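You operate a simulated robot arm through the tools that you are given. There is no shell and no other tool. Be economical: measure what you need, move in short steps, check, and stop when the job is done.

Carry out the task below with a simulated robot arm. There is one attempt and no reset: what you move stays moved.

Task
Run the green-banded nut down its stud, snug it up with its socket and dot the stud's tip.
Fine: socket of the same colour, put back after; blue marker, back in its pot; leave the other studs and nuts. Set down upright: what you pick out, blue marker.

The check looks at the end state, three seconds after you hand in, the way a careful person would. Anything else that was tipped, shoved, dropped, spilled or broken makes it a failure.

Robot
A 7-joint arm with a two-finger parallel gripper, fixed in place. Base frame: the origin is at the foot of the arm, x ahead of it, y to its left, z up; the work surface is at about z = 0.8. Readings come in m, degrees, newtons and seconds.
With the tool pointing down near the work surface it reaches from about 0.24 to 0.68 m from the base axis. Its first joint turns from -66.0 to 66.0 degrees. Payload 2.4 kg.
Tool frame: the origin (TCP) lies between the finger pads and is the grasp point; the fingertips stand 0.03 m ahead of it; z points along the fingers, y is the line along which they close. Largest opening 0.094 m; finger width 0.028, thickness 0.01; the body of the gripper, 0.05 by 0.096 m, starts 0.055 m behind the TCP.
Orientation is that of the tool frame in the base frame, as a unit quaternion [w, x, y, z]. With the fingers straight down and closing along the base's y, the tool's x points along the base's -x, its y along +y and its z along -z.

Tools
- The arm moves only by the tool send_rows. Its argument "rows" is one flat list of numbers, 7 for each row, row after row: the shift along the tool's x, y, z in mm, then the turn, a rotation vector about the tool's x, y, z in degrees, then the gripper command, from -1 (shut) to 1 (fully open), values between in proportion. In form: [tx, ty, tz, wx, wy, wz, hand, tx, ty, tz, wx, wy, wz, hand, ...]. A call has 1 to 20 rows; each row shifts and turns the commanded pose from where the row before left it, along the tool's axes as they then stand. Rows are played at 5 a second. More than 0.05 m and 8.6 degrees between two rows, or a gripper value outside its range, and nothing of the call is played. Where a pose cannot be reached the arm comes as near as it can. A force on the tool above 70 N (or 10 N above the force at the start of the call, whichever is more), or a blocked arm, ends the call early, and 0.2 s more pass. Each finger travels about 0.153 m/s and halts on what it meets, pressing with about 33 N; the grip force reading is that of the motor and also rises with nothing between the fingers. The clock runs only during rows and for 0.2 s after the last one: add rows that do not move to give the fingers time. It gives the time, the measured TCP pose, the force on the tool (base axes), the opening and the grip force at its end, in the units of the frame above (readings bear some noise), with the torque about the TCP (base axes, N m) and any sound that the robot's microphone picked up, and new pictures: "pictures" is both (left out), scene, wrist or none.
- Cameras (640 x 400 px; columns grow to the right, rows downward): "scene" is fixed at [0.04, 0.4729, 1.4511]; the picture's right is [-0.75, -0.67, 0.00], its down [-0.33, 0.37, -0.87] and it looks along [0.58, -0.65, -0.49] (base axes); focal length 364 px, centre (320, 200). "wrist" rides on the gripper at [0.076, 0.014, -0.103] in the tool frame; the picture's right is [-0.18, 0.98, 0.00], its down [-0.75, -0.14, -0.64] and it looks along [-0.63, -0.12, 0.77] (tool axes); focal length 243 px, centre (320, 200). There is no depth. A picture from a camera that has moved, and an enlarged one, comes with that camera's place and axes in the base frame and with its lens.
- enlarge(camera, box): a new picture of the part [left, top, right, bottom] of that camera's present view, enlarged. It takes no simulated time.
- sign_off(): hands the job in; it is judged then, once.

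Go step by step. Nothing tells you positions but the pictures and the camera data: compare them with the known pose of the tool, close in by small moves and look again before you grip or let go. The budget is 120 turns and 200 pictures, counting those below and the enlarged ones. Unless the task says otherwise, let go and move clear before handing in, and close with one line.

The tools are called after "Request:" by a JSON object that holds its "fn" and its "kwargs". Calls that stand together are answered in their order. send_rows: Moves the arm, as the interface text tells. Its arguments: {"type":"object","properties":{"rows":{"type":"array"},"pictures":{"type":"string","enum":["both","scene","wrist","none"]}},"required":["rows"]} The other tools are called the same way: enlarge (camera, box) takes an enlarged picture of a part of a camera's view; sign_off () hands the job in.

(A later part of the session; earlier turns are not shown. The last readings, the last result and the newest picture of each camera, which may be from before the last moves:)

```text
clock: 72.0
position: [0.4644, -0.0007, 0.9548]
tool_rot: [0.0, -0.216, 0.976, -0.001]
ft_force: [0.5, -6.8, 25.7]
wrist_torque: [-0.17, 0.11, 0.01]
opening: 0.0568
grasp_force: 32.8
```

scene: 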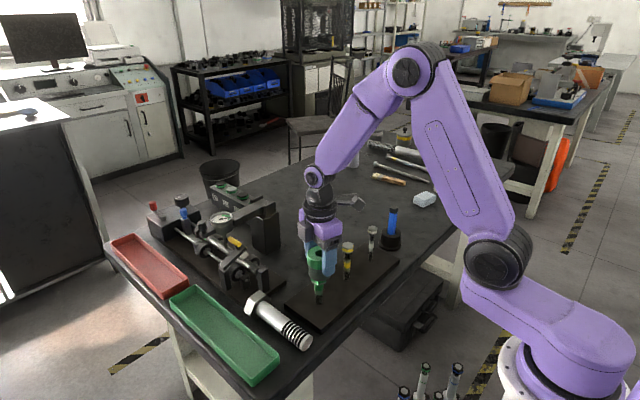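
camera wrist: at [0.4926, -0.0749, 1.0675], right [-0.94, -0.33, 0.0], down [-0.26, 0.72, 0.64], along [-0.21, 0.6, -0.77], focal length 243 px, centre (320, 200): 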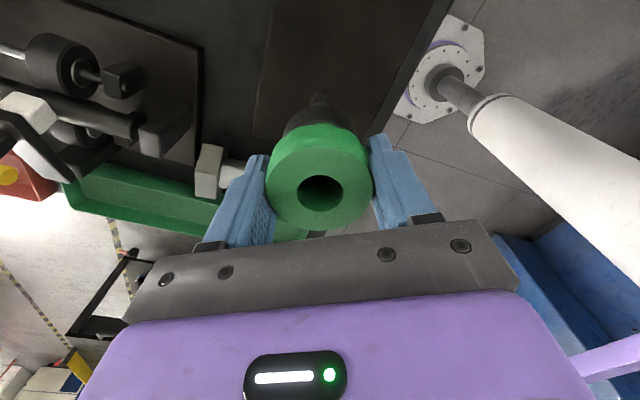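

Request:
{"fn": "send_rows", "kwargs": {"rows": [0, 0, 0, 0, 0, 5, -1, 0, 0, 0, 0, 0, 5, -1], "pictures": "none"}}

Request:
{"fn": "send_rows", "kwargs": {"rows": [0, 0, 0, 0, 0, 5, -1, 0, 0, 0, 0, 0, 5, -1], "pictures": "none"}}

Request:
{"fn": "send_rows", "kwargs": {"rows": [0, 0, 0, 0, 0, 5, -1, 0, 0, 0, 0, 0, 5, -1], "pictures": "none"}}

Request:
{"fn": "enlarge", "kwargs": {"camera": "scene", "box": [290, 230, 340, 300]}}

Request:
{"fn": "enlarge", "kwargs": {"camera": "wrist", "box": [260, 70, 380, 230]}}

```text
clock: 72.6
position: [0.4647, 0.0013, 0.9537]
tool_rot: [0.0, -0.131, 0.991, 0.0]
ft_force: [-3.0, 0.3, 28.7]
wrist_torque: [-0.02, 0.18, 0.1]
opening: 0.0573
grasp_force: 32.7
```

```text
clock: 73.2
position: [0.4641, -0.0004, 0.9537]
tool_rot: [0.0, -0.043, 0.999, 0.001]
ft_force: [-1.8, -2.3, 24.0]
wrist_torque: [0.02, 0.2, 0.06]
opening: 0.057
grasp_force: 33.4
```

```text
clock: 73.8
position: [0.465, 0.0013, 0.9527]
tool_rot: [-0.001, 0.043, 0.999, 0.0]
ft_force: [2.3, 1.8, -3.7]
wrist_torque: [0.09, -0.11, -0.04]
opening: 0.057
grasp_force: 33.1
```

```text
5.71 times, centred on (315, 265) of scene
camera zoom: at [0.0402, 0.473, 1.4511], right [-0.75, -0.67, 0.0], down [-0.33, 0.37, -0.87], along [0.58, -0.65, -0.49], focal length 2081 px, centre (349, -171)
```

zoom: 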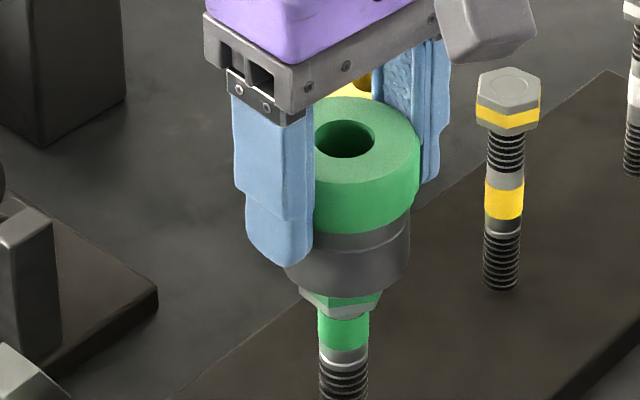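

```text
2.50 times, centred on (320, 150) of wrist
camera zoom: at [0.3914, 0.0203, 1.0578], right [0.27, 0.96, 0.0], down [0.74, -0.21, 0.64], along [0.62, -0.17, -0.77], focal length 606 px, centre (320, 325)
```

zoom: 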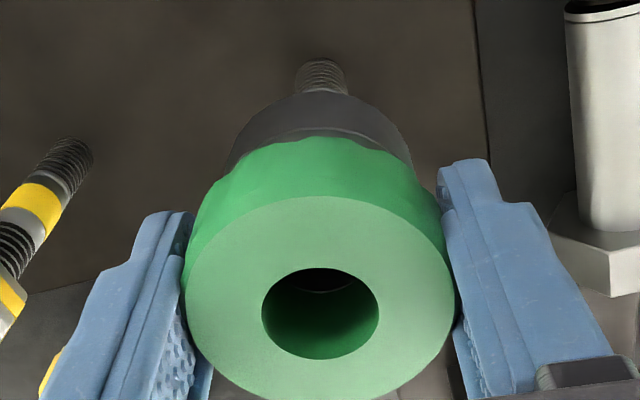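

The force dropped to zero at yaw +5°, so the hex has aligned. I'll push the socket down onto the nut.

Request:
{"fn": "send_rows", "kwargs": {"rows": [0, 0, 1, 0, 0, 0, -1, 0, 0, 1, 0, 0, 0, -1, 0, 0, 1, 0, 0, 0, -1, 0, 0, 1, 0, 0, 0, -1], "pictures": "none"}}

```text
clock: 74.8
position: [0.4657, 0.0007, 0.9508]
tool_rot: [0.0, 0.042, 0.999, 0.0]
ft_force: [-0.6, -0.1, -2.2]
wrist_torque: [0.03, 0.02, -0.03]
opening: 0.0569
grasp_force: 32.9
```

Request:
{"fn": "send_rows", "kwargs": {"rows": [0, 0, 1, 0, 0, 0, -1, 0, 0, 1, 0, 0, 0, -1, 0, 0, 1, 0, 0, 0, -1, 0, 0, 1, 0, 0, 0, -1], "pictures": "none"}}

Request:
{"fn": "enlarge", "kwargs": {"camera": "scene", "box": [290, 230, 340, 300]}}

Request:
{"fn": "enlarge", "kwargs": {"camera": "wrist", "box": [260, 70, 380, 230]}}

```text
clock: 75.8
position: [0.4654, -0.0001, 0.9451]
tool_rot: [0.0, 0.042, 0.999, 0.001]
ft_force: [0.6, -0.4, -3.2]
wrist_torque: [-0.01, -0.01, -0.02]
opening: 0.057
grasp_force: 32.5
```

```text
5.71 times, centred on (315, 265) of scene
camera zoom: at [0.0401, 0.4729, 1.4511], right [-0.75, -0.67, 0.0], down [-0.33, 0.37, -0.87], along [0.58, -0.65, -0.49], focal length 2081 px, centre (349, -171)
```

zoom: 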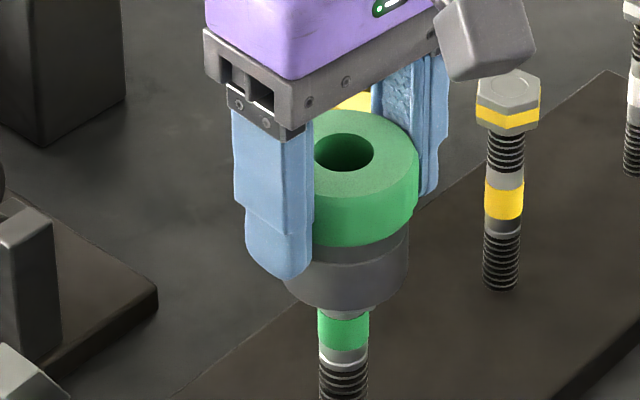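

```text
2.50 times, centred on (320, 150) of wrist
camera zoom: at [0.3917, 0.0199, 1.0506], right [0.27, 0.96, 0.0], down [0.74, -0.2, 0.64], along [0.62, -0.17, -0.77], focal length 606 px, centre (320, 325)
```

zoom: 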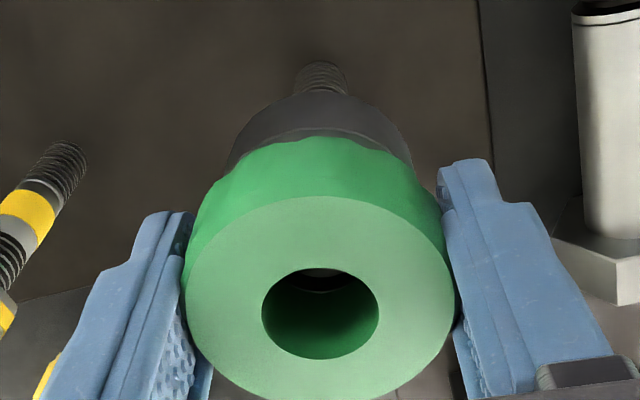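

The socket is well over the nut. I'll go 3 mm deeper, then start tightening in small steps and watch the torque and any sound.

Request:
{"fn": "send_rows", "kwargs": {"rows": [0, 0, 1, 0, 0, 0, -1, 0, 0, 1, 0, 0, 0, -1, 0, 0, 1, 0, 0, 0, -1, 0, 0, 0, 0, 0, 4, -1, 0, 0, 0, 0, 0, 4, -1, 0, 0, 0, 0, 0, 4, -1], "pictures": "none"}}

```text
clock: 77.2
position: [0.4661, 0.0007, 0.9434]
tool_rot: [-0.001, 0.148, 0.989, 0.001]
ft_force: [0.0, 1.7, -7.5]
wrist_torque: [0.03, -0.02, 0.18]
opening: 0.0569
grasp_force: 33.5
```

Request:
{"fn": "send_rows", "kwargs": {"rows": [0, 0, 0, 0, 0, 4, -1, 0, 0, 0, 0, 0, 4, -1, 0, 0, 0, 0, 0, 4, -1], "pictures": "none"}}

Request:
{"fn": "send_rows", "kwargs": {"rows": [0, 0, 0, 0, 0, 4, -1, 0, 0, 0, 0, 0, 4, -1, 0, 0, 0, 0, 0, 4, -1], "pictures": "none"}}

Request:
{"fn": "enlarge", "kwargs": {"camera": "scene", "box": [290, 230, 340, 300]}}

```text
clock: 78.0
position: [0.4652, 0.0004, 0.9429]
tool_rot: [-0.001, 0.252, 0.968, 0.0]
ft_force: [-5.3, 2.9, 3.1]
wrist_torque: [0.05, 0.16, 0.24]
opening: 0.0572
grasp_force: 32.9
```

```text
clock: 78.8
position: [0.4659, 0.0001, 0.9434]
tool_rot: [0.0, 0.351, 0.936, 0.001]
ft_force: [-4.2, 3.3, 3.1]
wrist_torque: [0.13, 0.13, 0.29]
opening: 0.0571
grasp_force: 32.5
```

```text
5.71 times, centred on (315, 265) of scene
camera zoom: at [0.0399, 0.473, 1.4511], right [-0.75, -0.67, 0.0], down [-0.33, 0.37, -0.87], along [0.58, -0.65, -0.49], focal length 2081 px, centre (349, -171)
```

zoom: 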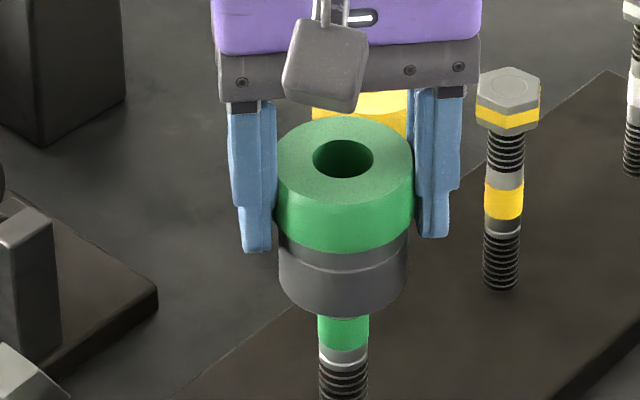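

The torque is rising slowly (0.18, 0.24, 0.29). I'll continue.

Request:
{"fn": "send_rows", "kwargs": {"rows": [0, 0, 0, 0, 0, 5, -1, 0, 0, 0, 0, 0, 5, -1, 0, 0, 0, 0, 0, 5, -1, 0, 0, 0, 0, 0, 5, -1], "pictures": "none"}}

Request:
{"fn": "send_rows", "kwargs": {"rows": [0, 0, 0, 0, 0, 5, -1, 0, 0, 0, 0, 0, 5, -1, 0, 0, 0, 0, 0, 5, -1, 0, 0, 0, 0, 0, 5, -1], "pictures": "wrist"}}

Request:
{"fn": "enlarge", "kwargs": {"camera": "scene", "box": [290, 230, 340, 300]}}

```text
clock: 79.8
position: [0.4649, -0.0013, 0.9432]
tool_rot: [-0.001, 0.509, 0.861, 0.001]
ft_force: [-1.1, 4.4, -2.5]
wrist_torque: [0.08, 0.08, 0.34]
opening: 0.0574
grasp_force: 32.9
```

```text
clock: 80.8
position: [0.4653, -0.001, 0.9434]
tool_rot: [0.0, 0.651, 0.759, 0.001]
ft_force: [-0.8, 3.8, 1.8]
wrist_torque: [0.05, 0.07, 0.35]
opening: 0.0576
grasp_force: 32.8
camera wrist: at [0.4687, 0.0766, 1.0478], right [1.0, -0.03, 0.0], down [-0.02, -0.77, 0.64], along [-0.02, -0.64, -0.77], focal length 243 px, centre (320, 200)
```

wrist: 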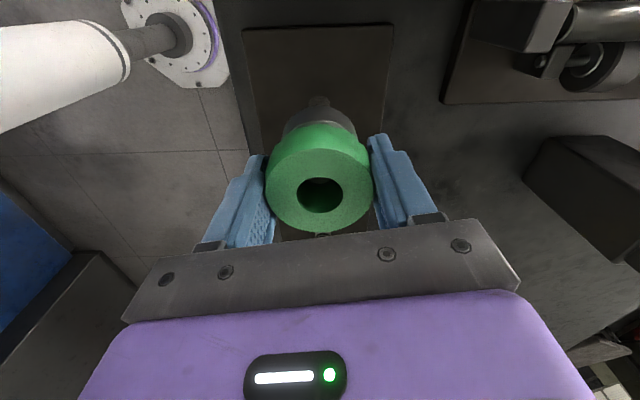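

```text
5.71 times, centred on (315, 265) of scene
camera zoom: at [0.04, 0.473, 1.4511], right [-0.75, -0.67, 0.0], down [-0.33, 0.37, -0.87], along [0.58, -0.65, -0.49], focal length 2081 px, centre (349, -171)
```

zoom: 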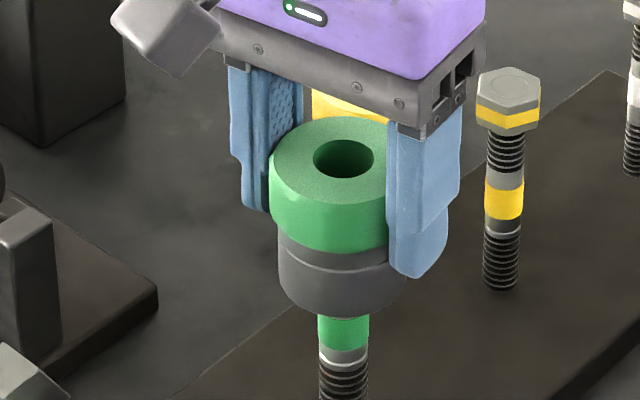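

Request:
{"fn": "enlarge", "kwargs": {"camera": "wrist", "box": [260, 70, 380, 230]}}

```text
2.50 times, centred on (320, 150) of wrist
camera zoom: at [0.4687, 0.0766, 1.0478], right [1.0, -0.03, 0.0], down [-0.02, -0.77, 0.64], along [-0.02, -0.64, -0.77], focal length 606 px, centre (320, 325)
```

zoom: 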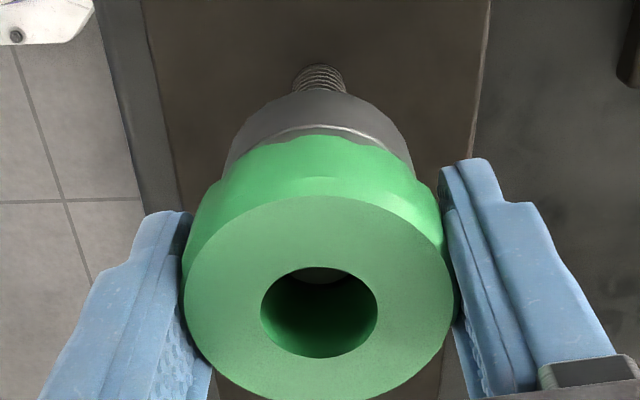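

The torque has levelled off at 0.35 N·m, and I want to know whether the grip is slipping. I'll turn a little more and compare.

Request:
{"fn": "send_rows", "kwargs": {"rows": [0, 0, 0, 0, 0, 4, -1, 0, 0, 0, 0, 0, 4, -1, 0, 0, 0, 0, 0, 4, -1], "pictures": "none"}}

Request:
{"fn": "enlarge", "kwargs": {"camera": "wrist", "box": [260, 70, 380, 230]}}

```text
clock: 81.6
position: [0.4643, 0.0, 0.9429]
tool_rot: [-0.002, 0.727, 0.687, -0.001]
ft_force: [-2.7, 3.0, -5.7]
wrist_torque: [-0.02, 0.05, 0.31]
opening: 0.0576
grasp_force: 33.0
```

```text
2.50 times, centred on (320, 150) of wrist
camera zoom: at [0.485, 0.0744, 1.0478], right [0.97, -0.24, 0.0], down [-0.18, -0.75, 0.64], along [-0.15, -0.62, -0.77], focal length 606 px, centre (320, 325)
```

zoom: 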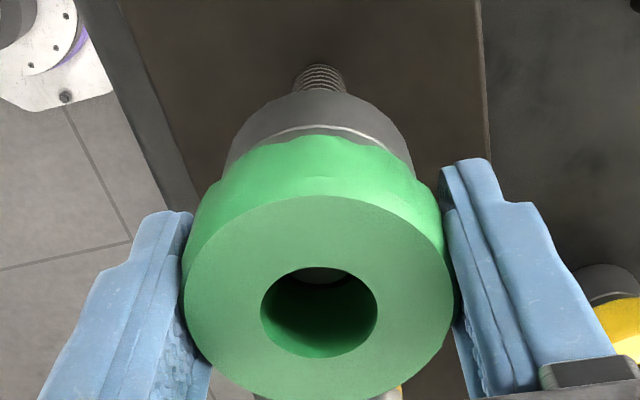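

The scallops shift relative to the fingers, so the grip slips at about 0.35 N·m. I'll release, with the socket resting on the nut, unwind, regrip and tighten once more to see if the torque rises promptly.

Request:
{"fn": "send_rows", "kwargs": {"rows": [0, 0, 0, 0, 0, 0, 0.4, 0, 0, 0, 0, 0, 0, 0.5, 0, 0, 0, 0, 0, -8, 0.5, 0, 0, 0, 0, 0, -8, 0.5, 0, 0, 0, 0, 0, -8, 0.5, 0, 0, 0, 0, 0, -8, 0.5, 0, 0, 0, 0, 0, -8, 0.5, 0, 0, 0, 0, 0, -8, 0.5, 0, 0, 0, 0, 0, -8, 0.5, 0, 0, 0, 0, 0, -8, 0.5, 0, 0, 0, 0, 0, -8, 0.5, 0, 0, 0, 0, 0, -8, 0.5, 0, 0, 0, 0, 0, 0, 0.5], "pictures": "wrist"}}

Request:
{"fn": "enlarge", "kwargs": {"camera": "scene", "box": [290, 230, 340, 300]}}

Request:
{"fn": "enlarge", "kwargs": {"camera": "wrist", "box": [260, 70, 380, 230]}}

```text
clock: 84.4
position: [0.4653, -0.0004, 0.9431]
tool_rot: [0.0, 0.11, 0.994, 0.0]
ft_force: [-0.8, -0.1, -0.1]
wrist_torque: [-0.01, 0.02, -0.01]
opening: 0.0707
grasp_force: 0.0
camera wrist: at [0.3956, 0.0301, 1.0478], right [0.4, 0.92, 0.0], down [0.7, -0.3, 0.64], along [0.59, -0.25, -0.77], focal length 243 px, centre (320, 200)
```

wrist: 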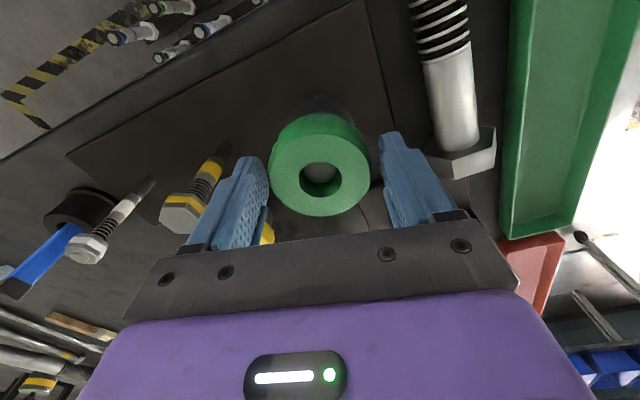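

```text
5.71 times, centred on (315, 265) of scene
camera zoom: at [0.04, 0.4729, 1.4511], right [-0.75, -0.67, 0.0], down [-0.33, 0.37, -0.87], along [0.58, -0.65, -0.49], focal length 2081 px, centre (349, -171)
```

zoom: 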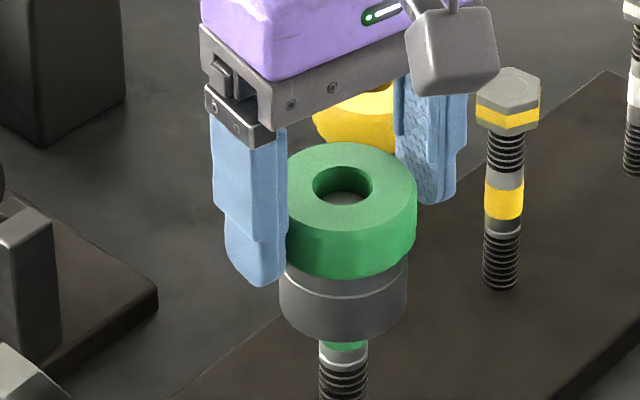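

```text
2.50 times, centred on (320, 150) of wrist
camera zoom: at [0.3956, 0.0301, 1.0478], right [0.4, 0.92, 0.0], down [0.7, -0.3, 0.64], along [0.59, -0.25, -0.77], focal length 606 px, centre (320, 325)
```

zoom: 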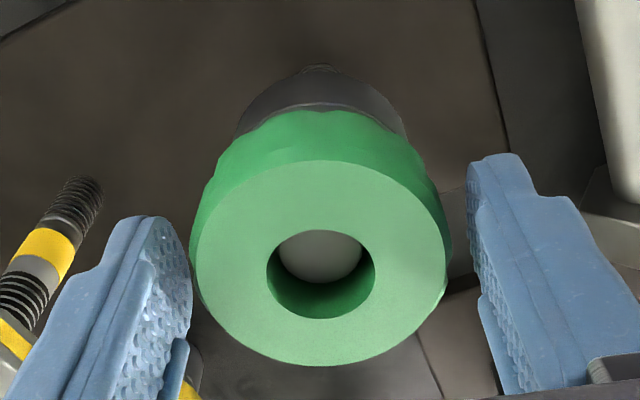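

The socket dropped about 10 mm and now rests fully on the nut. I'll lower the fingers 12 mm, regrip, and tighten.

Request:
{"fn": "send_rows", "kwargs": {"rows": [0, 0, 6, 0, 0, 0, 0.5, 0, 0, 6, 0, 0, 0, 0.5, 0, 0, 0, 0, 0, 0, -1, 0, 0, 0, 0, 0, 0, -1, 0, 0, 0, 0, 0, 0, -1, 0, 0, 0, 0, 0, 4, -1, 0, 0, 0, 0, 0, 4, -1, 0, 0, 0, 0, 0, 4, -1], "pictures": "none"}}

Request:
{"fn": "send_rows", "kwargs": {"rows": [0, 0, 0, 0, 0, 4, -1, 0, 0, 0, 0, 0, 4, -1, 0, 0, 0, 0, 0, 4, -1], "pictures": "none"}}

Request:
{"fn": "enlarge", "kwargs": {"camera": "wrist", "box": [260, 70, 380, 230]}}

Request:
{"fn": "send_rows", "kwargs": {"rows": [0, 0, 0, 0, 0, 4, -1, 0, 0, 0, 0, 0, 4, -1, 0, 0, 0, 0, 0, 4, -1], "pictures": "none"}}

Request:
{"fn": "enlarge", "kwargs": {"camera": "wrist", "box": [260, 70, 380, 230]}}

```text
clock: 86.2
position: [0.4646, 0.0001, 0.9303]
tool_rot: [0.0, 0.218, 0.976, 0.0]
ft_force: [-0.5, 0.1, 3.4]
wrist_torque: [-0.04, -0.04, 0.17]
opening: 0.0576
grasp_force: 33.1
```

```text
clock: 87.0
position: [0.4648, -0.0002, 0.9318]
tool_rot: [-0.001, 0.318, 0.948, 0.0]
ft_force: [-0.1, 1.7, -1.3]
wrist_torque: [0.02, -0.02, 0.23]
opening: 0.0583
grasp_force: 33.2
```

```text
2.50 times, centred on (320, 150) of wrist
camera zoom: at [0.4145, 0.0566, 1.0361], right [0.74, 0.67, 0.0], down [0.52, -0.57, 0.64], along [0.43, -0.47, -0.77], focal length 606 px, centre (320, 325)
```

zoom: 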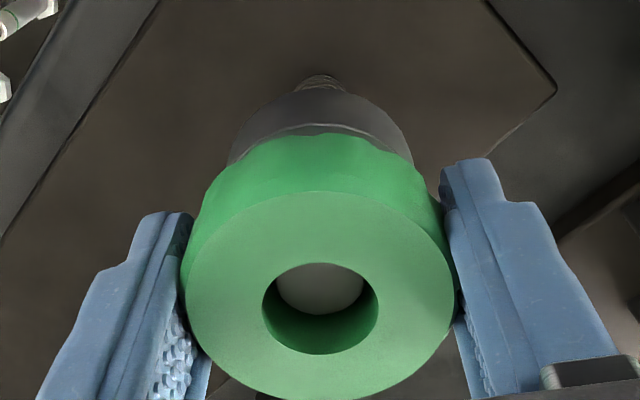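

```text
clock: 87.8
position: [0.4645, 0.0004, 0.9328]
tool_rot: [0.0, 0.415, 0.91, 0.0]
ft_force: [-4.5, 2.1, 6.6]
wrist_torque: [-0.07, 0.08, 0.15]
opening: 0.057
grasp_force: 32.7
```

```text
2.50 times, centred on (320, 150) of wrist
camera zoom: at [0.4272, 0.0664, 1.0364], right [0.86, 0.51, 0.0], down [0.39, -0.66, 0.64], along [0.32, -0.55, -0.77], focal length 606 px, centre (320, 325)
```

zoom: 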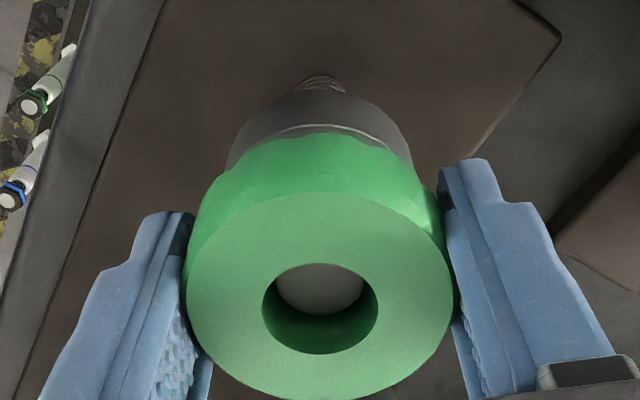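

The fingers slipped over a lobe, shown by the 0.0583 peak in the opening. They now sit in the next valley, so I'll keep turning and see what peak torque holds.

Request:
{"fn": "send_rows", "kwargs": {"rows": [0, 0, 0, 0, 0, 4, -1, 0, 0, 0, 0, 0, 4, -1], "pictures": "none"}}

Request:
{"fn": "send_rows", "kwargs": {"rows": [0, 0, 0, 0, 0, 4, -1, 0, 0, 0, 0, 0, 4, -1], "pictures": "none"}}

Request:
{"fn": "send_rows", "kwargs": {"rows": [0, 0, 0, 0, 0, 4, -1, 0, 0, 0, 0, 0, 4, -1], "pictures": "none"}}

Request:
{"fn": "send_rows", "kwargs": {"rows": [0, 0, 0, 0, 0, 4, -1, 0, 0, 0, 0, 0, 4, -1], "pictures": "none"}}

Request:
{"fn": "enlarge", "kwargs": {"camera": "wrist", "box": [260, 70, 380, 230]}}

```text
clock: 88.4
position: [0.4645, -0.0004, 0.9309]
tool_rot: [0.0, 0.477, 0.879, 0.0]
ft_force: [-8.6, 4.1, 19.8]
wrist_torque: [-0.03, 0.11, 0.13]
opening: 0.0573
grasp_force: 33.5
```

```text
clock: 89.0
position: [0.4658, 0.0007, 0.9306]
tool_rot: [0.001, 0.539, 0.843, 0.001]
ft_force: [-5.8, 6.3, 14.1]
wrist_torque: [-0.03, 0.01, 0.21]
opening: 0.057
grasp_force: 33.4
```

```text
clock: 89.6
position: [0.4644, -0.0004, 0.9298]
tool_rot: [-0.001, 0.597, 0.802, 0.001]
ft_force: [-7.8, 7.6, 11.7]
wrist_torque: [0.01, 0.01, 0.21]
opening: 0.0575
grasp_force: 32.7
```

```text
clock: 90.2
position: [0.4656, 0.0001, 0.9302]
tool_rot: [-0.001, 0.65, 0.76, 0.001]
ft_force: [-10.9, 9.1, 18.9]
wrist_torque: [-0.03, 0.13, 0.21]
opening: 0.0571
grasp_force: 33.3
```

```text
2.50 times, centred on (320, 150) of wrist
camera zoom: at [0.4687, 0.0769, 1.0358], right [1.0, -0.03, 0.0], down [-0.02, -0.77, 0.64], along [-0.02, -0.64, -0.77], focal length 606 px, centre (320, 325)
```

zoom: 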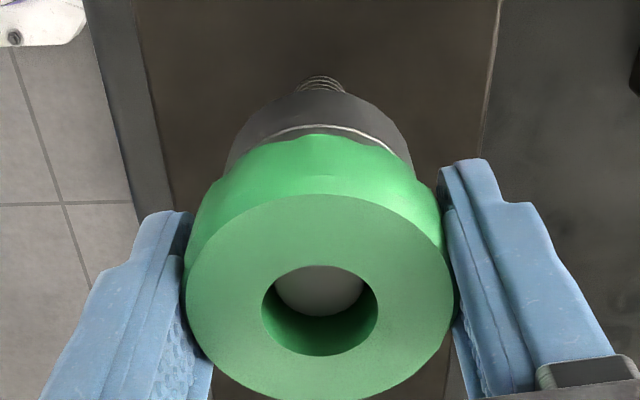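

The slip torque is now about 0.2 N·m, with side forces. I'll lift the socket straight up to see where the nut is and how it's oriented.

Request:
{"fn": "send_rows", "kwargs": {"rows": [0, 0, -2, 0, 0, -4, -1, 0, 0, -15, 0, 0, 0, -1, 0, 0, -20, 0, 0, 0, -1, 0, 0, 0, 0, 0, 0, -1], "pictures": "none"}}

Request:
{"fn": "enlarge", "kwargs": {"camera": "scene", "box": [300, 255, 340, 300]}}

Request:
{"fn": "enlarge", "kwargs": {"camera": "scene", "box": [260, 220, 360, 300]}}

```text
clock: 91.2
position: [0.4663, -0.001, 0.9684]
tool_rot: [0.0, 0.622, 0.783, 0.0]
ft_force: [-0.1, -0.3, -3.1]
wrist_torque: [-0.03, -0.02, -0.03]
opening: 0.0572
grasp_force: 32.9
```

```text
8.89 times, centred on (320, 278) of scene
camera zoom: at [0.0401, 0.4729, 1.4511], right [-0.75, -0.67, 0.0], down [-0.33, 0.37, -0.87], along [0.58, -0.65, -0.49], focal length 3236 px, centre (320, -489)
```

zoom: 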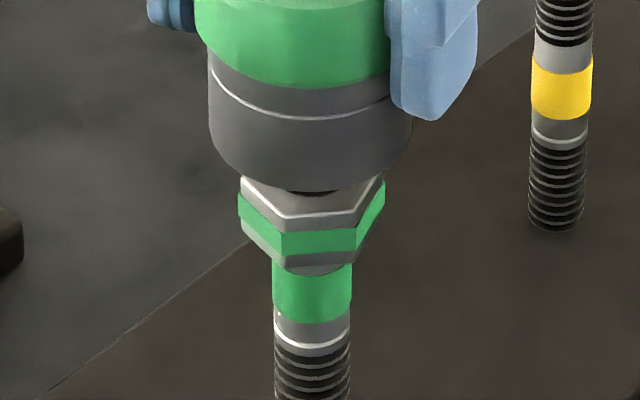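

```text
5.00 times, centred on (310, 260) of scene
camera zoom: at [0.0401, 0.4729, 1.4511], right [-0.75, -0.67, 0.0], down [-0.33, 0.37, -0.87], along [0.58, -0.65, -0.49], focal length 1820 px, centre (370, -100)
```

zoom: 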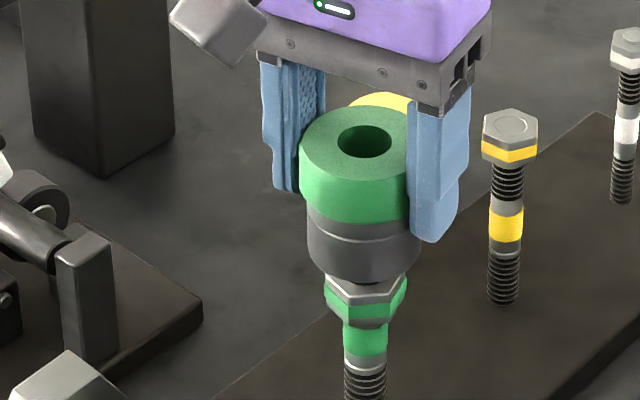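

The nut did rotate with the socket and sits against the band. The fingers have a fresh grip on the socket, so I'll re-engage and give one more firm pull to confirm it's snug.

Request:
{"fn": "send_rows", "kwargs": {"rows": [0, 0, 18, 0, 0, 0, -1, 0, 0, 14, 0, 0, 0, -1, 0, 0, 2, 0, 0, 0, -1, 0, 0, 0, 0, 0, 0, -1], "pictures": "none"}}

```text
clock: 92.2
position: [0.467, -0.0016, 0.9346]
tool_rot: [0.001, 0.621, 0.784, 0.001]
ft_force: [5.0, -7.8, -3.5]
wrist_torque: [-0.33, -0.23, 0.05]
opening: 0.0571
grasp_force: 32.9
```

Request:
{"fn": "send_rows", "kwargs": {"rows": [0, 0, 0, 0, 0, 4, -1, 0, 0, 0, 0, 0, 4, -1, 0, 0, 0, 0, 0, 4, -1], "pictures": "none"}}

Request:
{"fn": "send_rows", "kwargs": {"rows": [0, 0, 0, 0, 0, 4, -1, 0, 0, 0, 0, 0, 4, -1, 0, 0, 0, 0, 0, 4, -1], "pictures": "none"}}

Request:
{"fn": "send_rows", "kwargs": {"rows": [0, 0, 0, 0, 0, 4, -1, 0, 0, 0, 0, 0, 4, -1, 0, 0, 0, 0, 0, 4, -1], "pictures": "none"}}

Request:
{"fn": "enlarge", "kwargs": {"camera": "wrist", "box": [260, 70, 380, 230]}}

```text
clock: 93.0
position: [0.4653, -0.0008, 0.9348]
tool_rot: [0.0, 0.701, 0.713, 0.0]
ft_force: [2.0, -7.1, -0.3]
wrist_torque: [-0.88, -0.18, 0.24]
opening: 0.057
grasp_force: 32.7
```

```text
clock: 93.8
position: [0.4653, -0.0004, 0.9334]
tool_rot: [0.0, 0.772, 0.636, 0.0]
ft_force: [-4.5, -6.3, 8.2]
wrist_torque: [-0.87, 0.09, 0.34]
opening: 0.0571
grasp_force: 32.7
```

```text
clock: 94.6
position: [0.4644, 0.0005, 0.9341]
tool_rot: [-0.001, 0.834, 0.552, 0.001]
ft_force: [1.3, -4.6, 1.1]
wrist_torque: [-0.68, 0.0, 0.31]
opening: 0.0572
grasp_force: 33.1
```

```text
2.50 times, centred on (320, 150) of wrist
camera zoom: at [0.5092, 0.0634, 1.0388], right [0.83, -0.56, 0.0], down [-0.43, -0.64, 0.64], along [-0.36, -0.53, -0.77], focal length 606 px, centre (320, 325)
```

zoom: 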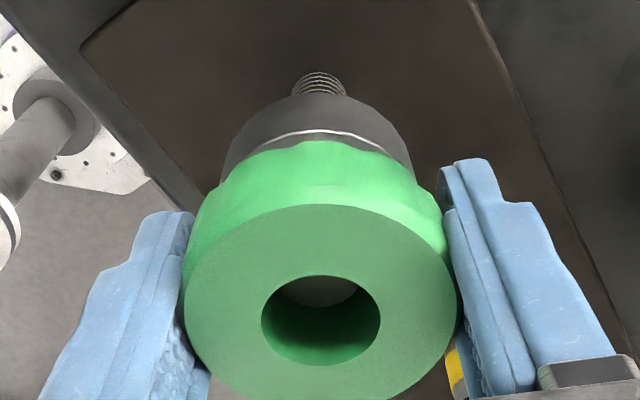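

The torque climbed straight to about 0.34 and the grip slipped, the same limit as before, so the nut is snug. I'll lift the socket off and unwind to yaw 0.

Request:
{"fn": "send_rows", "kwargs": {"rows": [0, 0, 0, 0, 0, -3, -1, 0, 0, -3, 0, 0, 0, -1, 0, 0, -20, 0, 0, 0, -1, 0, 0, -30, 0, 0, 0, -1, 0, 0, -25, 0, 0, 0, -1, 0, 0, 0, 0, 0, -8, -1, 0, 0, 0, 0, 0, -8, -1, 0, 0, 0, 0, 0, -8, -1, 0, 0, 0, 0, 0, -8, -1, 0, 0, 0, 0, 0, -8, -1, 0, 0, 0, 0, 0, -8, -1, 0, 0, 0, 0, 0, -8, -1, 0, 0, 0, 0, 0, -8, -1, 0, 0, 0, 0, 0, -8, -1, 0, 0, 0, 0, 0, -8, -1, 0, 0, 0, 0, 0, -8, -1, 0, 0, 0, 0, 0, -8, -1, 0, 0, 0, 0, 0, -8, -1, 0, 0, 0, 0, 0, -6, -1]}}

Request:
{"fn": "enlarge", "kwargs": {"camera": "scene", "box": [270, 190, 370, 300]}}

Request:
{"fn": "enlarge", "kwargs": {"camera": "wrist", "box": [240, 70, 400, 240]}}

```text
clock: 98.6
position: [0.4645, 0.0001, 1.0123]
tool_rot: [0.0, -0.003, 1.0, 0.0]
ft_force: [0.2, 0.1, -3.2]
wrist_torque: [-0.04, 0.01, -0.03]
opening: 0.0573
grasp_force: 32.9
camera wrist: at [0.3905, 0.0135, 1.1173], right [0.18, 0.98, 0.0], down [0.75, -0.14, 0.64], along [0.63, -0.11, -0.77], focal length 243 px, centre (320, 200)
```

scene: 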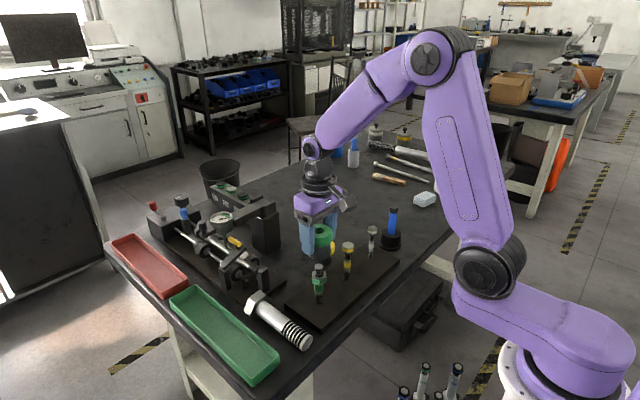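
wrist: 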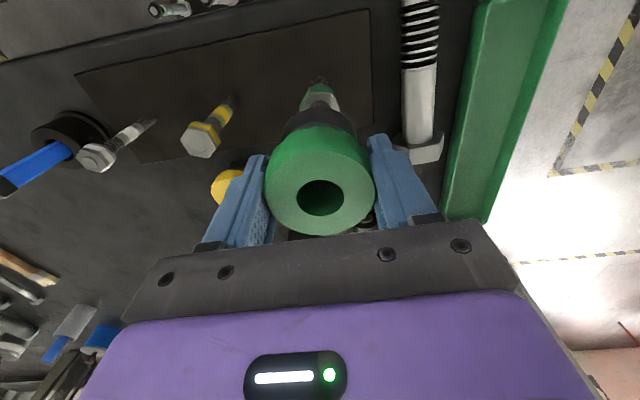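

```text
3.64 times, centred on (320, 245) of scene
camera zoom: at [0.0401, 0.4729, 1.4511], right [-0.75, -0.67, 0.0], down [-0.33, 0.37, -0.87], along [0.58, -0.65, -0.49], focal length 1324 px, centre (320, 36)
```

zoom: 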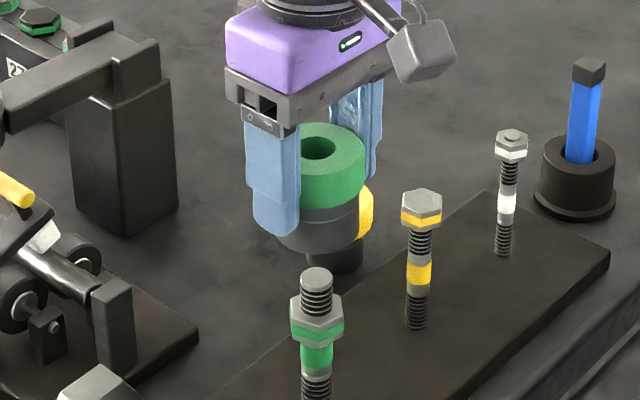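

```text
2.35 times, centred on (320, 155) of wrist
camera zoom: at [0.3905, 0.0135, 1.1173], right [0.18, 0.98, 0.0], down [0.75, -0.14, 0.64], along [0.63, -0.11, -0.77], focal length 571 px, centre (320, 306)
```

zoom: 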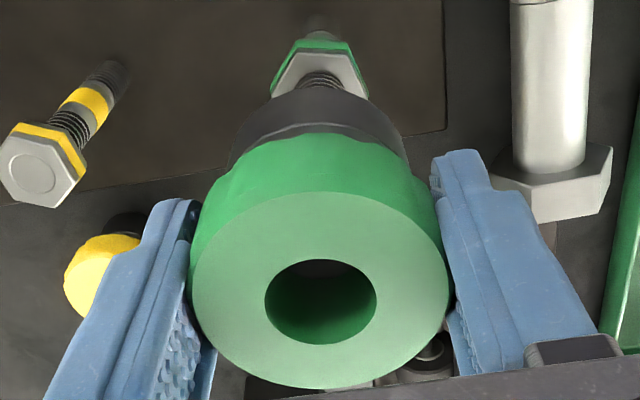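

The socket still hangs upright, with its bottom about 50 mm below the TCP. I'll carry it back above its original spot and lower most of the way.

Request:
{"fn": "send_rows", "kwargs": {"rows": [-36.8, -14.1, 0, 0, 0, 0, -1, -36.8, -14.1, 0, 0, 0, 0, -1, -36.8, -14.1, 0, 0, 0, 0, -1, -36.8, -14.1, 0, 0, 0, 0, -1, -36.8, -14.1, 0, 0, 0, 0, -1, 0, 0, 40, 0, 0, 0, -1, 0, 0, 40, 0, 0, 0, -1, 0, 0, 40, 0, 0, 0, -1, 0, 0, 25, 0, 0, 0, -1, 0, 0, 0, 0, 0, 0, -1]}}

Request:
{"fn": "enlarge", "kwargs": {"camera": "scene", "box": [210, 170, 350, 280]}}

```text
clock: 100.8
position: [0.6493, -0.0689, 0.8665]
tool_rot: [0.0, -0.002, 1.0, 0.0]
ft_force: [1.1, 0.3, -3.3]
wrist_torque: [0.01, -0.01, -0.01]
opening: 0.0575
grasp_force: 33.6
camera wrist: at [0.574, -0.0552, 0.9715], right [0.18, 0.98, 0.0], down [0.75, -0.14, 0.64], along [0.63, -0.12, -0.77], focal length 243 px, centre (320, 200)
```

scene: 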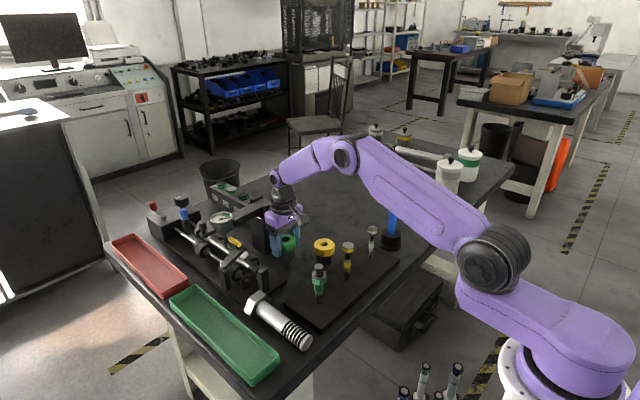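
wrist: 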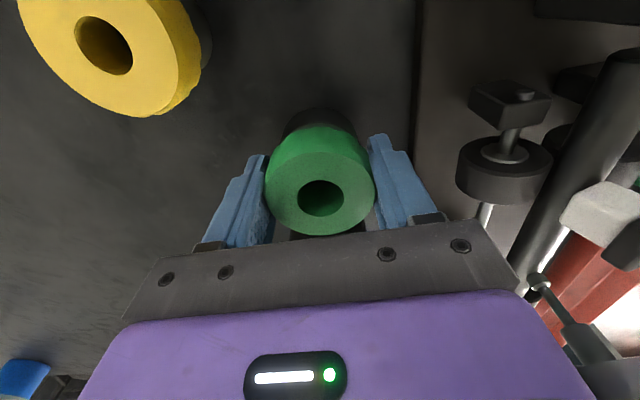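

```text
3.64 times, centred on (280, 225) of scene
camera zoom: at [0.0401, 0.4729, 1.4511], right [-0.75, -0.67, 0.0], down [-0.33, 0.37, -0.87], along [0.58, -0.65, -0.49], focal length 1324 px, centre (466, 109)
```

zoom: 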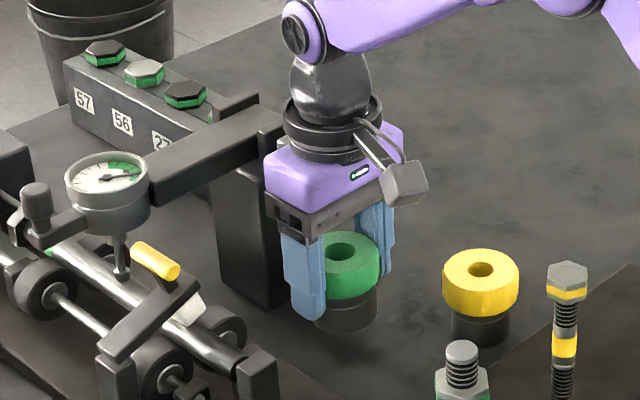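

Request:
{"fn": "send_rows", "kwargs": {"rows": [0, -1, 8, 0, 0, 0, -1, 0, 0, 4, 0, 0, 0, -1, 0, 0, 1, 0, 0, 0, -1, 0, 0, 1, 0, 0, 0, -1, 0, 0, 0, 0, 0, 0, -1], "pictures": "none"}}

```text
clock: 102.0
position: [0.65, -0.0714, 0.8531]
tool_rot: [0.001, -0.002, 1.0, 0.0]
ft_force: [0.0, 0.0, -2.0]
wrist_torque: [-0.02, 0.01, 0.03]
opening: 0.0573
grasp_force: 33.3
```

Request:
{"fn": "send_rows", "kwargs": {"rows": [0, 0, 1, 0, 0, 0, -1, 0, 0, 0.7, 0, 0, 0, -1, 0, 0, 0, 0, 0, 0, -1], "pictures": "none"}}

```text
clock: 102.8
position: [0.6486, -0.0715, 0.8515]
tool_rot: [0.0, -0.002, 1.0, 0.0]
ft_force: [0.2, -0.8, -2.1]
wrist_torque: [0.0, 0.0, -0.02]
opening: 0.0573
grasp_force: 32.9
```

Request:
{"fn": "send_rows", "kwargs": {"rows": [0, 0, 0.7, 0, 0, 0, -1, 0, 0, 0.7, 0, 0, 0, -1, 0, 0, 0, 0, 0, 0, -1], "pictures": "none"}}

Request:
{"fn": "enlarge", "kwargs": {"camera": "scene", "box": [260, 220, 310, 270]}}

```text
clock: 103.6
position: [0.6492, -0.0705, 0.8512]
tool_rot: [0.0, -0.001, 1.0, 0.0]
ft_force: [0.5, 0.2, -2.8]
wrist_torque: [-0.01, -0.02, 0.03]
opening: 0.0572
grasp_force: 32.5
```

```text
8.00 times, centred on (285, 245) of scene
camera zoom: at [0.0401, 0.4729, 1.4511], right [-0.75, -0.67, 0.0], down [-0.33, 0.37, -0.87], along [0.58, -0.65, -0.49], focal length 2913 px, centre (600, -160)
```

zoom: 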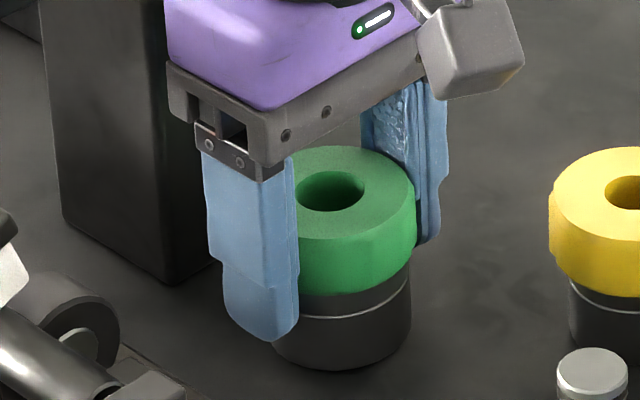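

Request:
{"fn": "send_rows", "kwargs": {"rows": [0, 0, 0.7, 0, 0, 0, -1, 0, 0, 0.7, 0, 0, 0, -1, 0, 0, 0, 0, 0, 0, -1], "pictures": "none"}}

Request:
{"fn": "send_rows", "kwargs": {"rows": [0, 0, 0.6, 0, 0, 0, -1, 0, 0, 0, 0, 0, 0, -1], "pictures": "none"}}

```text
clock: 104.4
position: [0.6499, -0.0709, 0.8498]
tool_rot: [0.0, -0.002, 1.0, 0.0]
ft_force: [-1.6, -0.4, 2.2]
wrist_torque: [0.1, -0.06, 0.05]
opening: 0.057
grasp_force: 32.8
```

```text
clock: 105.0
position: [0.6493, -0.0711, 0.8493]
tool_rot: [0.001, -0.002, 1.0, 0.0]
ft_force: [-5.3, 0.1, 12.7]
wrist_torque: [0.22, -0.06, 0.09]
opening: 0.0574
grasp_force: 33.6
```

The socket is on the bench. I'll open moderately and lift away.

Request:
{"fn": "send_rows", "kwargs": {"rows": [0, 0, 0, 0, 0, 0, 0.3, 0, 0, 0, 0, 0, 0, 0.6, 0, 0, 0, 0, 0, 0, 0.6, 0, 0, -40, 0, 0, 0, 0.6, 0, 0, -40, 0, 0, 0, 0.6, 0, 0, -40, 0, 0, 0, 0.6, 0, 0, -40, 0, 0, 0, 0.6, 0, 0, 0, 0, 0, 0, 0.6]}}

Request:
{"fn": "enlarge", "kwargs": {"camera": "scene", "box": [250, 210, 350, 290]}}

Request:
{"fn": "enlarge", "kwargs": {"camera": "scene", "box": [360, 190, 420, 260]}}

```text
clock: 106.8
position: [0.6483, -0.0719, 1.01]
tool_rot: [0.0, -0.002, 1.0, 0.0]
ft_force: [0.2, 0.2, 0.2]
wrist_torque: [0.0, 0.04, 0.0]
opening: 0.0756
grasp_force: 0.1
camera wrist: at [0.5726, -0.0578, 1.1138], right [0.18, 0.98, 0.0], down [0.75, -0.14, 0.64], along [0.63, -0.12, -0.77], focal length 243 px, centre (320, 200)
```

scene: 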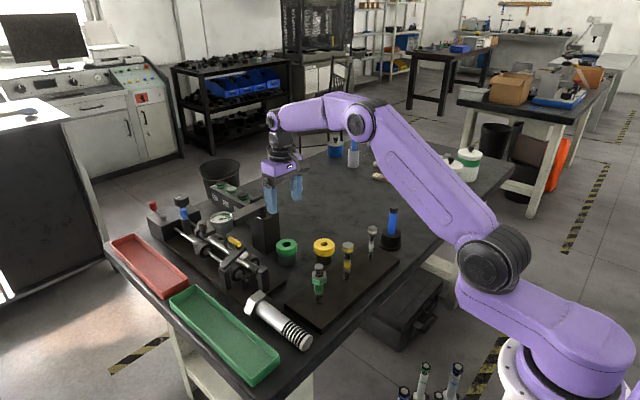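
wrist: 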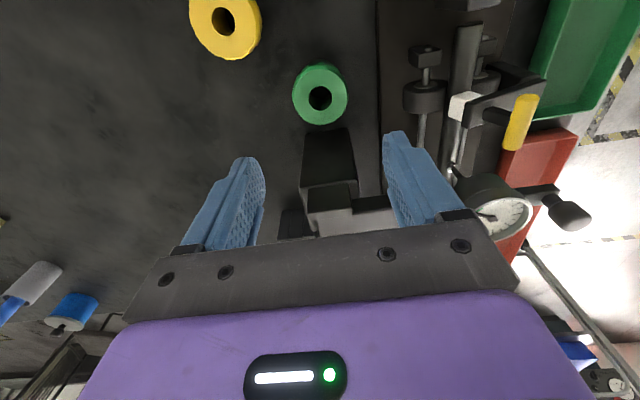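

```text
5.00 times, centred on (300, 250) of scene
camera zoom: at [0.04, 0.4729, 1.4511], right [-0.75, -0.67, 0.0], down [-0.33, 0.37, -0.87], along [0.58, -0.65, -0.49], focal length 1820 px, centre (420, -50)
```

zoom: 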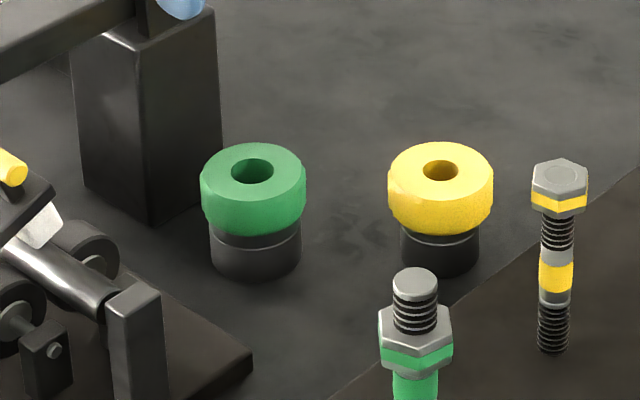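

```text
5.71 times, centred on (390, 225) of scene
camera zoom: at [0.04, 0.4729, 1.4511], right [-0.75, -0.67, 0.0], down [-0.33, 0.37, -0.87], along [0.58, -0.65, -0.49], focal length 2081 px, centre (-80, 57)
```

zoom: 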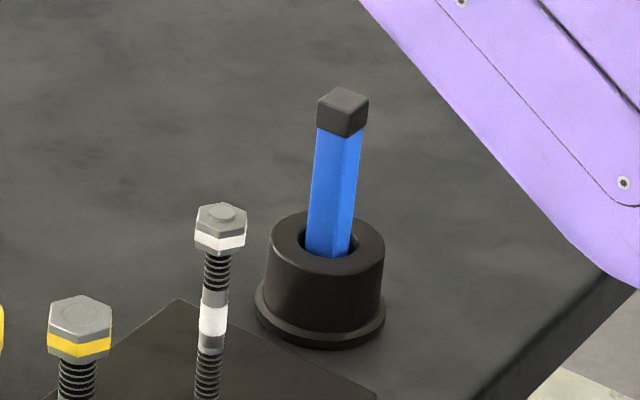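

The socket is back upright in place. The blue marker stands in its pot at about (0.472,-0.328), with its top near z 0.931. I'll go above it and look.

Request:
{"fn": "send_rows", "kwargs": {"rows": [29.4, -42.7, -4, 0, 0, 0, 0.6, 29.4, -42.7, -4, 0, 0, 0, 0.6, 29.4, -42.7, -4, 0, 0, 0, 0.6, 29.4, -42.7, -4, 0, 0, 0, 0.6, 29.4, -42.7, -4, 0, 0, 0, 0.6, 29.4, -42.7, 0, 0, 0, 0, 0.6, 0, 0, 0, 0, 0, 0, 0.6]}}

Request:
{"fn": "enlarge", "kwargs": {"camera": "wrist", "box": [220, 40, 420, 220]}}

Request:
{"fn": "enlarge", "kwargs": {"camera": "scene", "box": [350, 150, 430, 260]}}

```text
refused: row 1 steps farther than a row can; nothing moved
```

```text
2.22 times, centred on (320, 130) of wrist
camera zoom: at [0.5726, -0.0578, 1.1138], right [0.18, 0.98, 0.0], down [0.75, -0.14, 0.64], along [0.63, -0.12, -0.77], focal length 539 px, centre (320, 356)
```

zoom: 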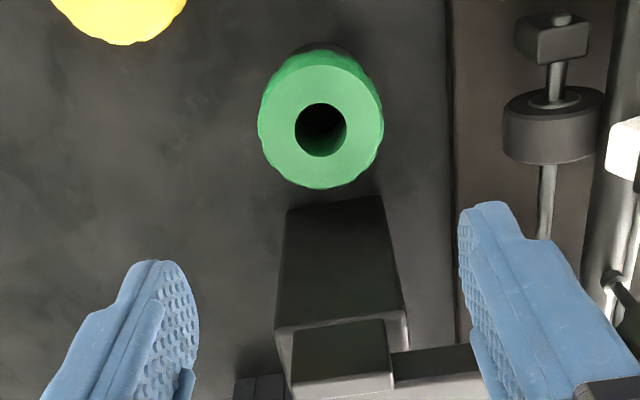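

```text
3.64 times, centred on (390, 205) of scene
camera zoom: at [0.04, 0.4729, 1.4511], right [-0.75, -0.67, 0.0], down [-0.33, 0.37, -0.87], along [0.58, -0.65, -0.49], focal length 1324 px, centre (66, 182)
```

zoom: 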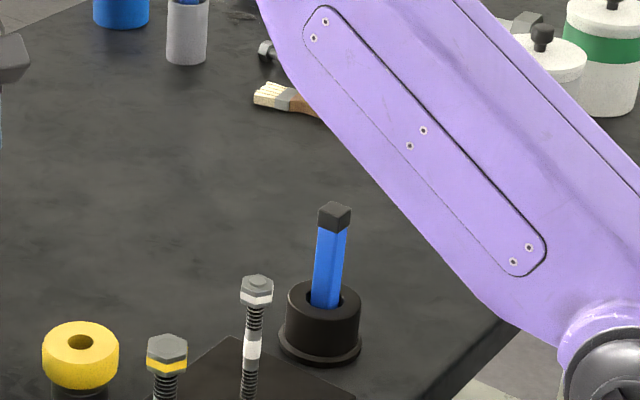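

The rows were slightly too long, so I'll resend them in smaller steps.

Request:
{"fn": "send_rows", "kwargs": {"rows": [22, -32, -3, 0, 0, 0, 0.6, 22, -32, -3, 0, 0, 0, 0.6, 22, -32, -3, 0, 0, 0, 0.6, 22, -32, -3, 0, 0, 0, 0.6, 22, -32, -3, 0, 0, 0, 0.6, 22, -32, -3, 0, 0, 0, 0.6, 22, -32, -3, 0, 0, 0, 0.6, 22, -32, 0, 0, 0, 0, 0.6, 0, 0, 0, 0, 0, 0, 0.6]}}

Request:
{"fn": "enlarge", "kwargs": {"camera": "wrist", "box": [220, 40, 420, 220]}}

Request:
{"fn": "enlarge", "kwargs": {"camera": "scene", "box": [350, 150, 430, 260]}}

```text
clock: 108.8
position: [0.476, -0.3278, 1.0297]
tool_rot: [-0.001, -0.002, 1.0, 0.0]
ft_force: [-0.5, 0.1, 1.1]
wrist_torque: [-0.01, -0.03, 0.02]
opening: 0.0755
grasp_force: 0.1
camera wrist: at [0.4008, -0.3137, 1.1343], right [0.18, 0.98, 0.0], down [0.75, -0.14, 0.64], along [0.63, -0.12, -0.77], focal length 243 px, centre (320, 200)
```

scene: 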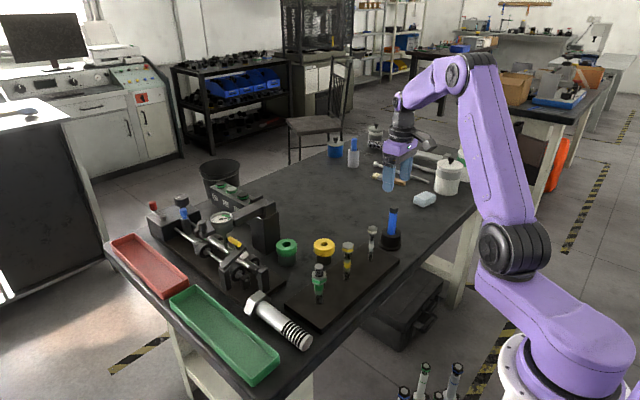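
wrist: 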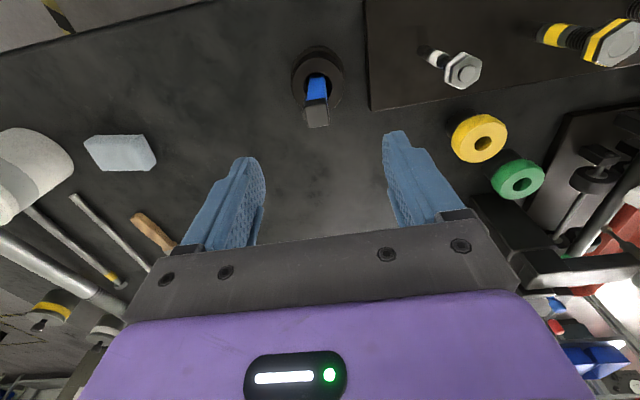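

```text
2.22 times, centred on (320, 130) of wrist
camera zoom: at [0.4008, -0.3137, 1.1343], right [0.18, 0.98, 0.0], down [0.75, -0.14, 0.64], along [0.63, -0.12, -0.77], focal length 539 px, centre (320, 356)
```

zoom: 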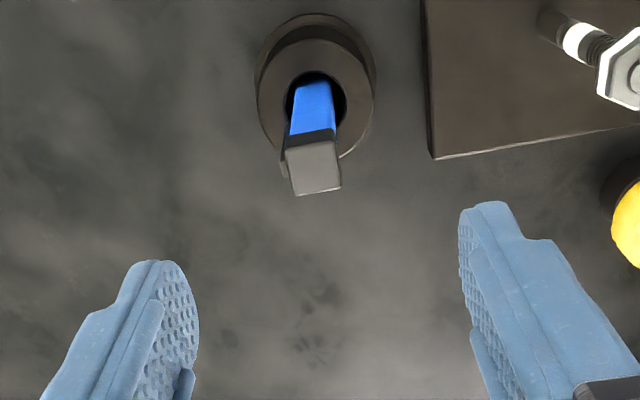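

```text
3.64 times, centred on (390, 205) of scene
camera zoom: at [0.04, 0.4729, 1.4511], right [-0.75, -0.67, 0.0], down [-0.33, 0.37, -0.87], along [0.58, -0.65, -0.49], focal length 1324 px, centre (66, 182)
```

zoom: 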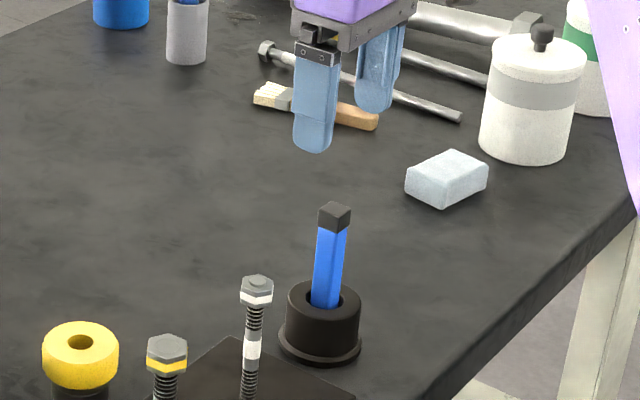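

The marker stands square to the axes at about (0.4745,-0.328). I'll descend around it part way and check.

Request:
{"fn": "send_rows", "kwargs": {"rows": [1, -0.9, 30, 0, 0, 0, 0.6, 0, 0, 40, 0, 0, 0, 0.6, 0, 0, 20, 0, 0, 0, 0.6, 0, 0, 0, 0, 0, 0, 0.6], "pictures": "none"}}

Request:
{"fn": "enlarge", "kwargs": {"camera": "wrist", "box": [220, 60, 420, 240]}}

Request:
{"fn": "enlarge", "kwargs": {"camera": "scene", "box": [350, 150, 430, 260]}}

```text
clock: 109.8
position: [0.4718, -0.3297, 0.9383]
tool_rot: [0.0, -0.002, 1.0, 0.0]
ft_force: [-0.6, 0.1, -0.7]
wrist_torque: [0.04, 0.0, -0.05]
opening: 0.0749
grasp_force: 0.0
```

```text
2.22 times, centred on (320, 150) of wrist
camera zoom: at [0.3975, -0.3151, 1.0432], right [0.18, 0.98, 0.0], down [0.75, -0.14, 0.64], along [0.63, -0.12, -0.77], focal length 539 px, centre (320, 311)
```

zoom: 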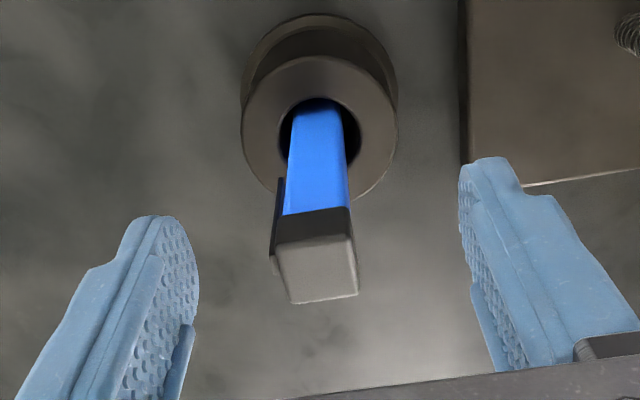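

```text
3.64 times, centred on (390, 205) of scene
camera zoom: at [0.04, 0.4729, 1.4511], right [-0.75, -0.67, 0.0], down [-0.33, 0.37, -0.87], along [0.58, -0.65, -0.49], focal length 1324 px, centre (66, 182)
```

zoom: 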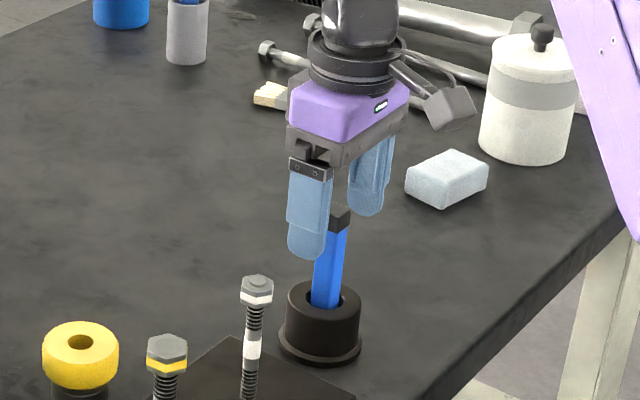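

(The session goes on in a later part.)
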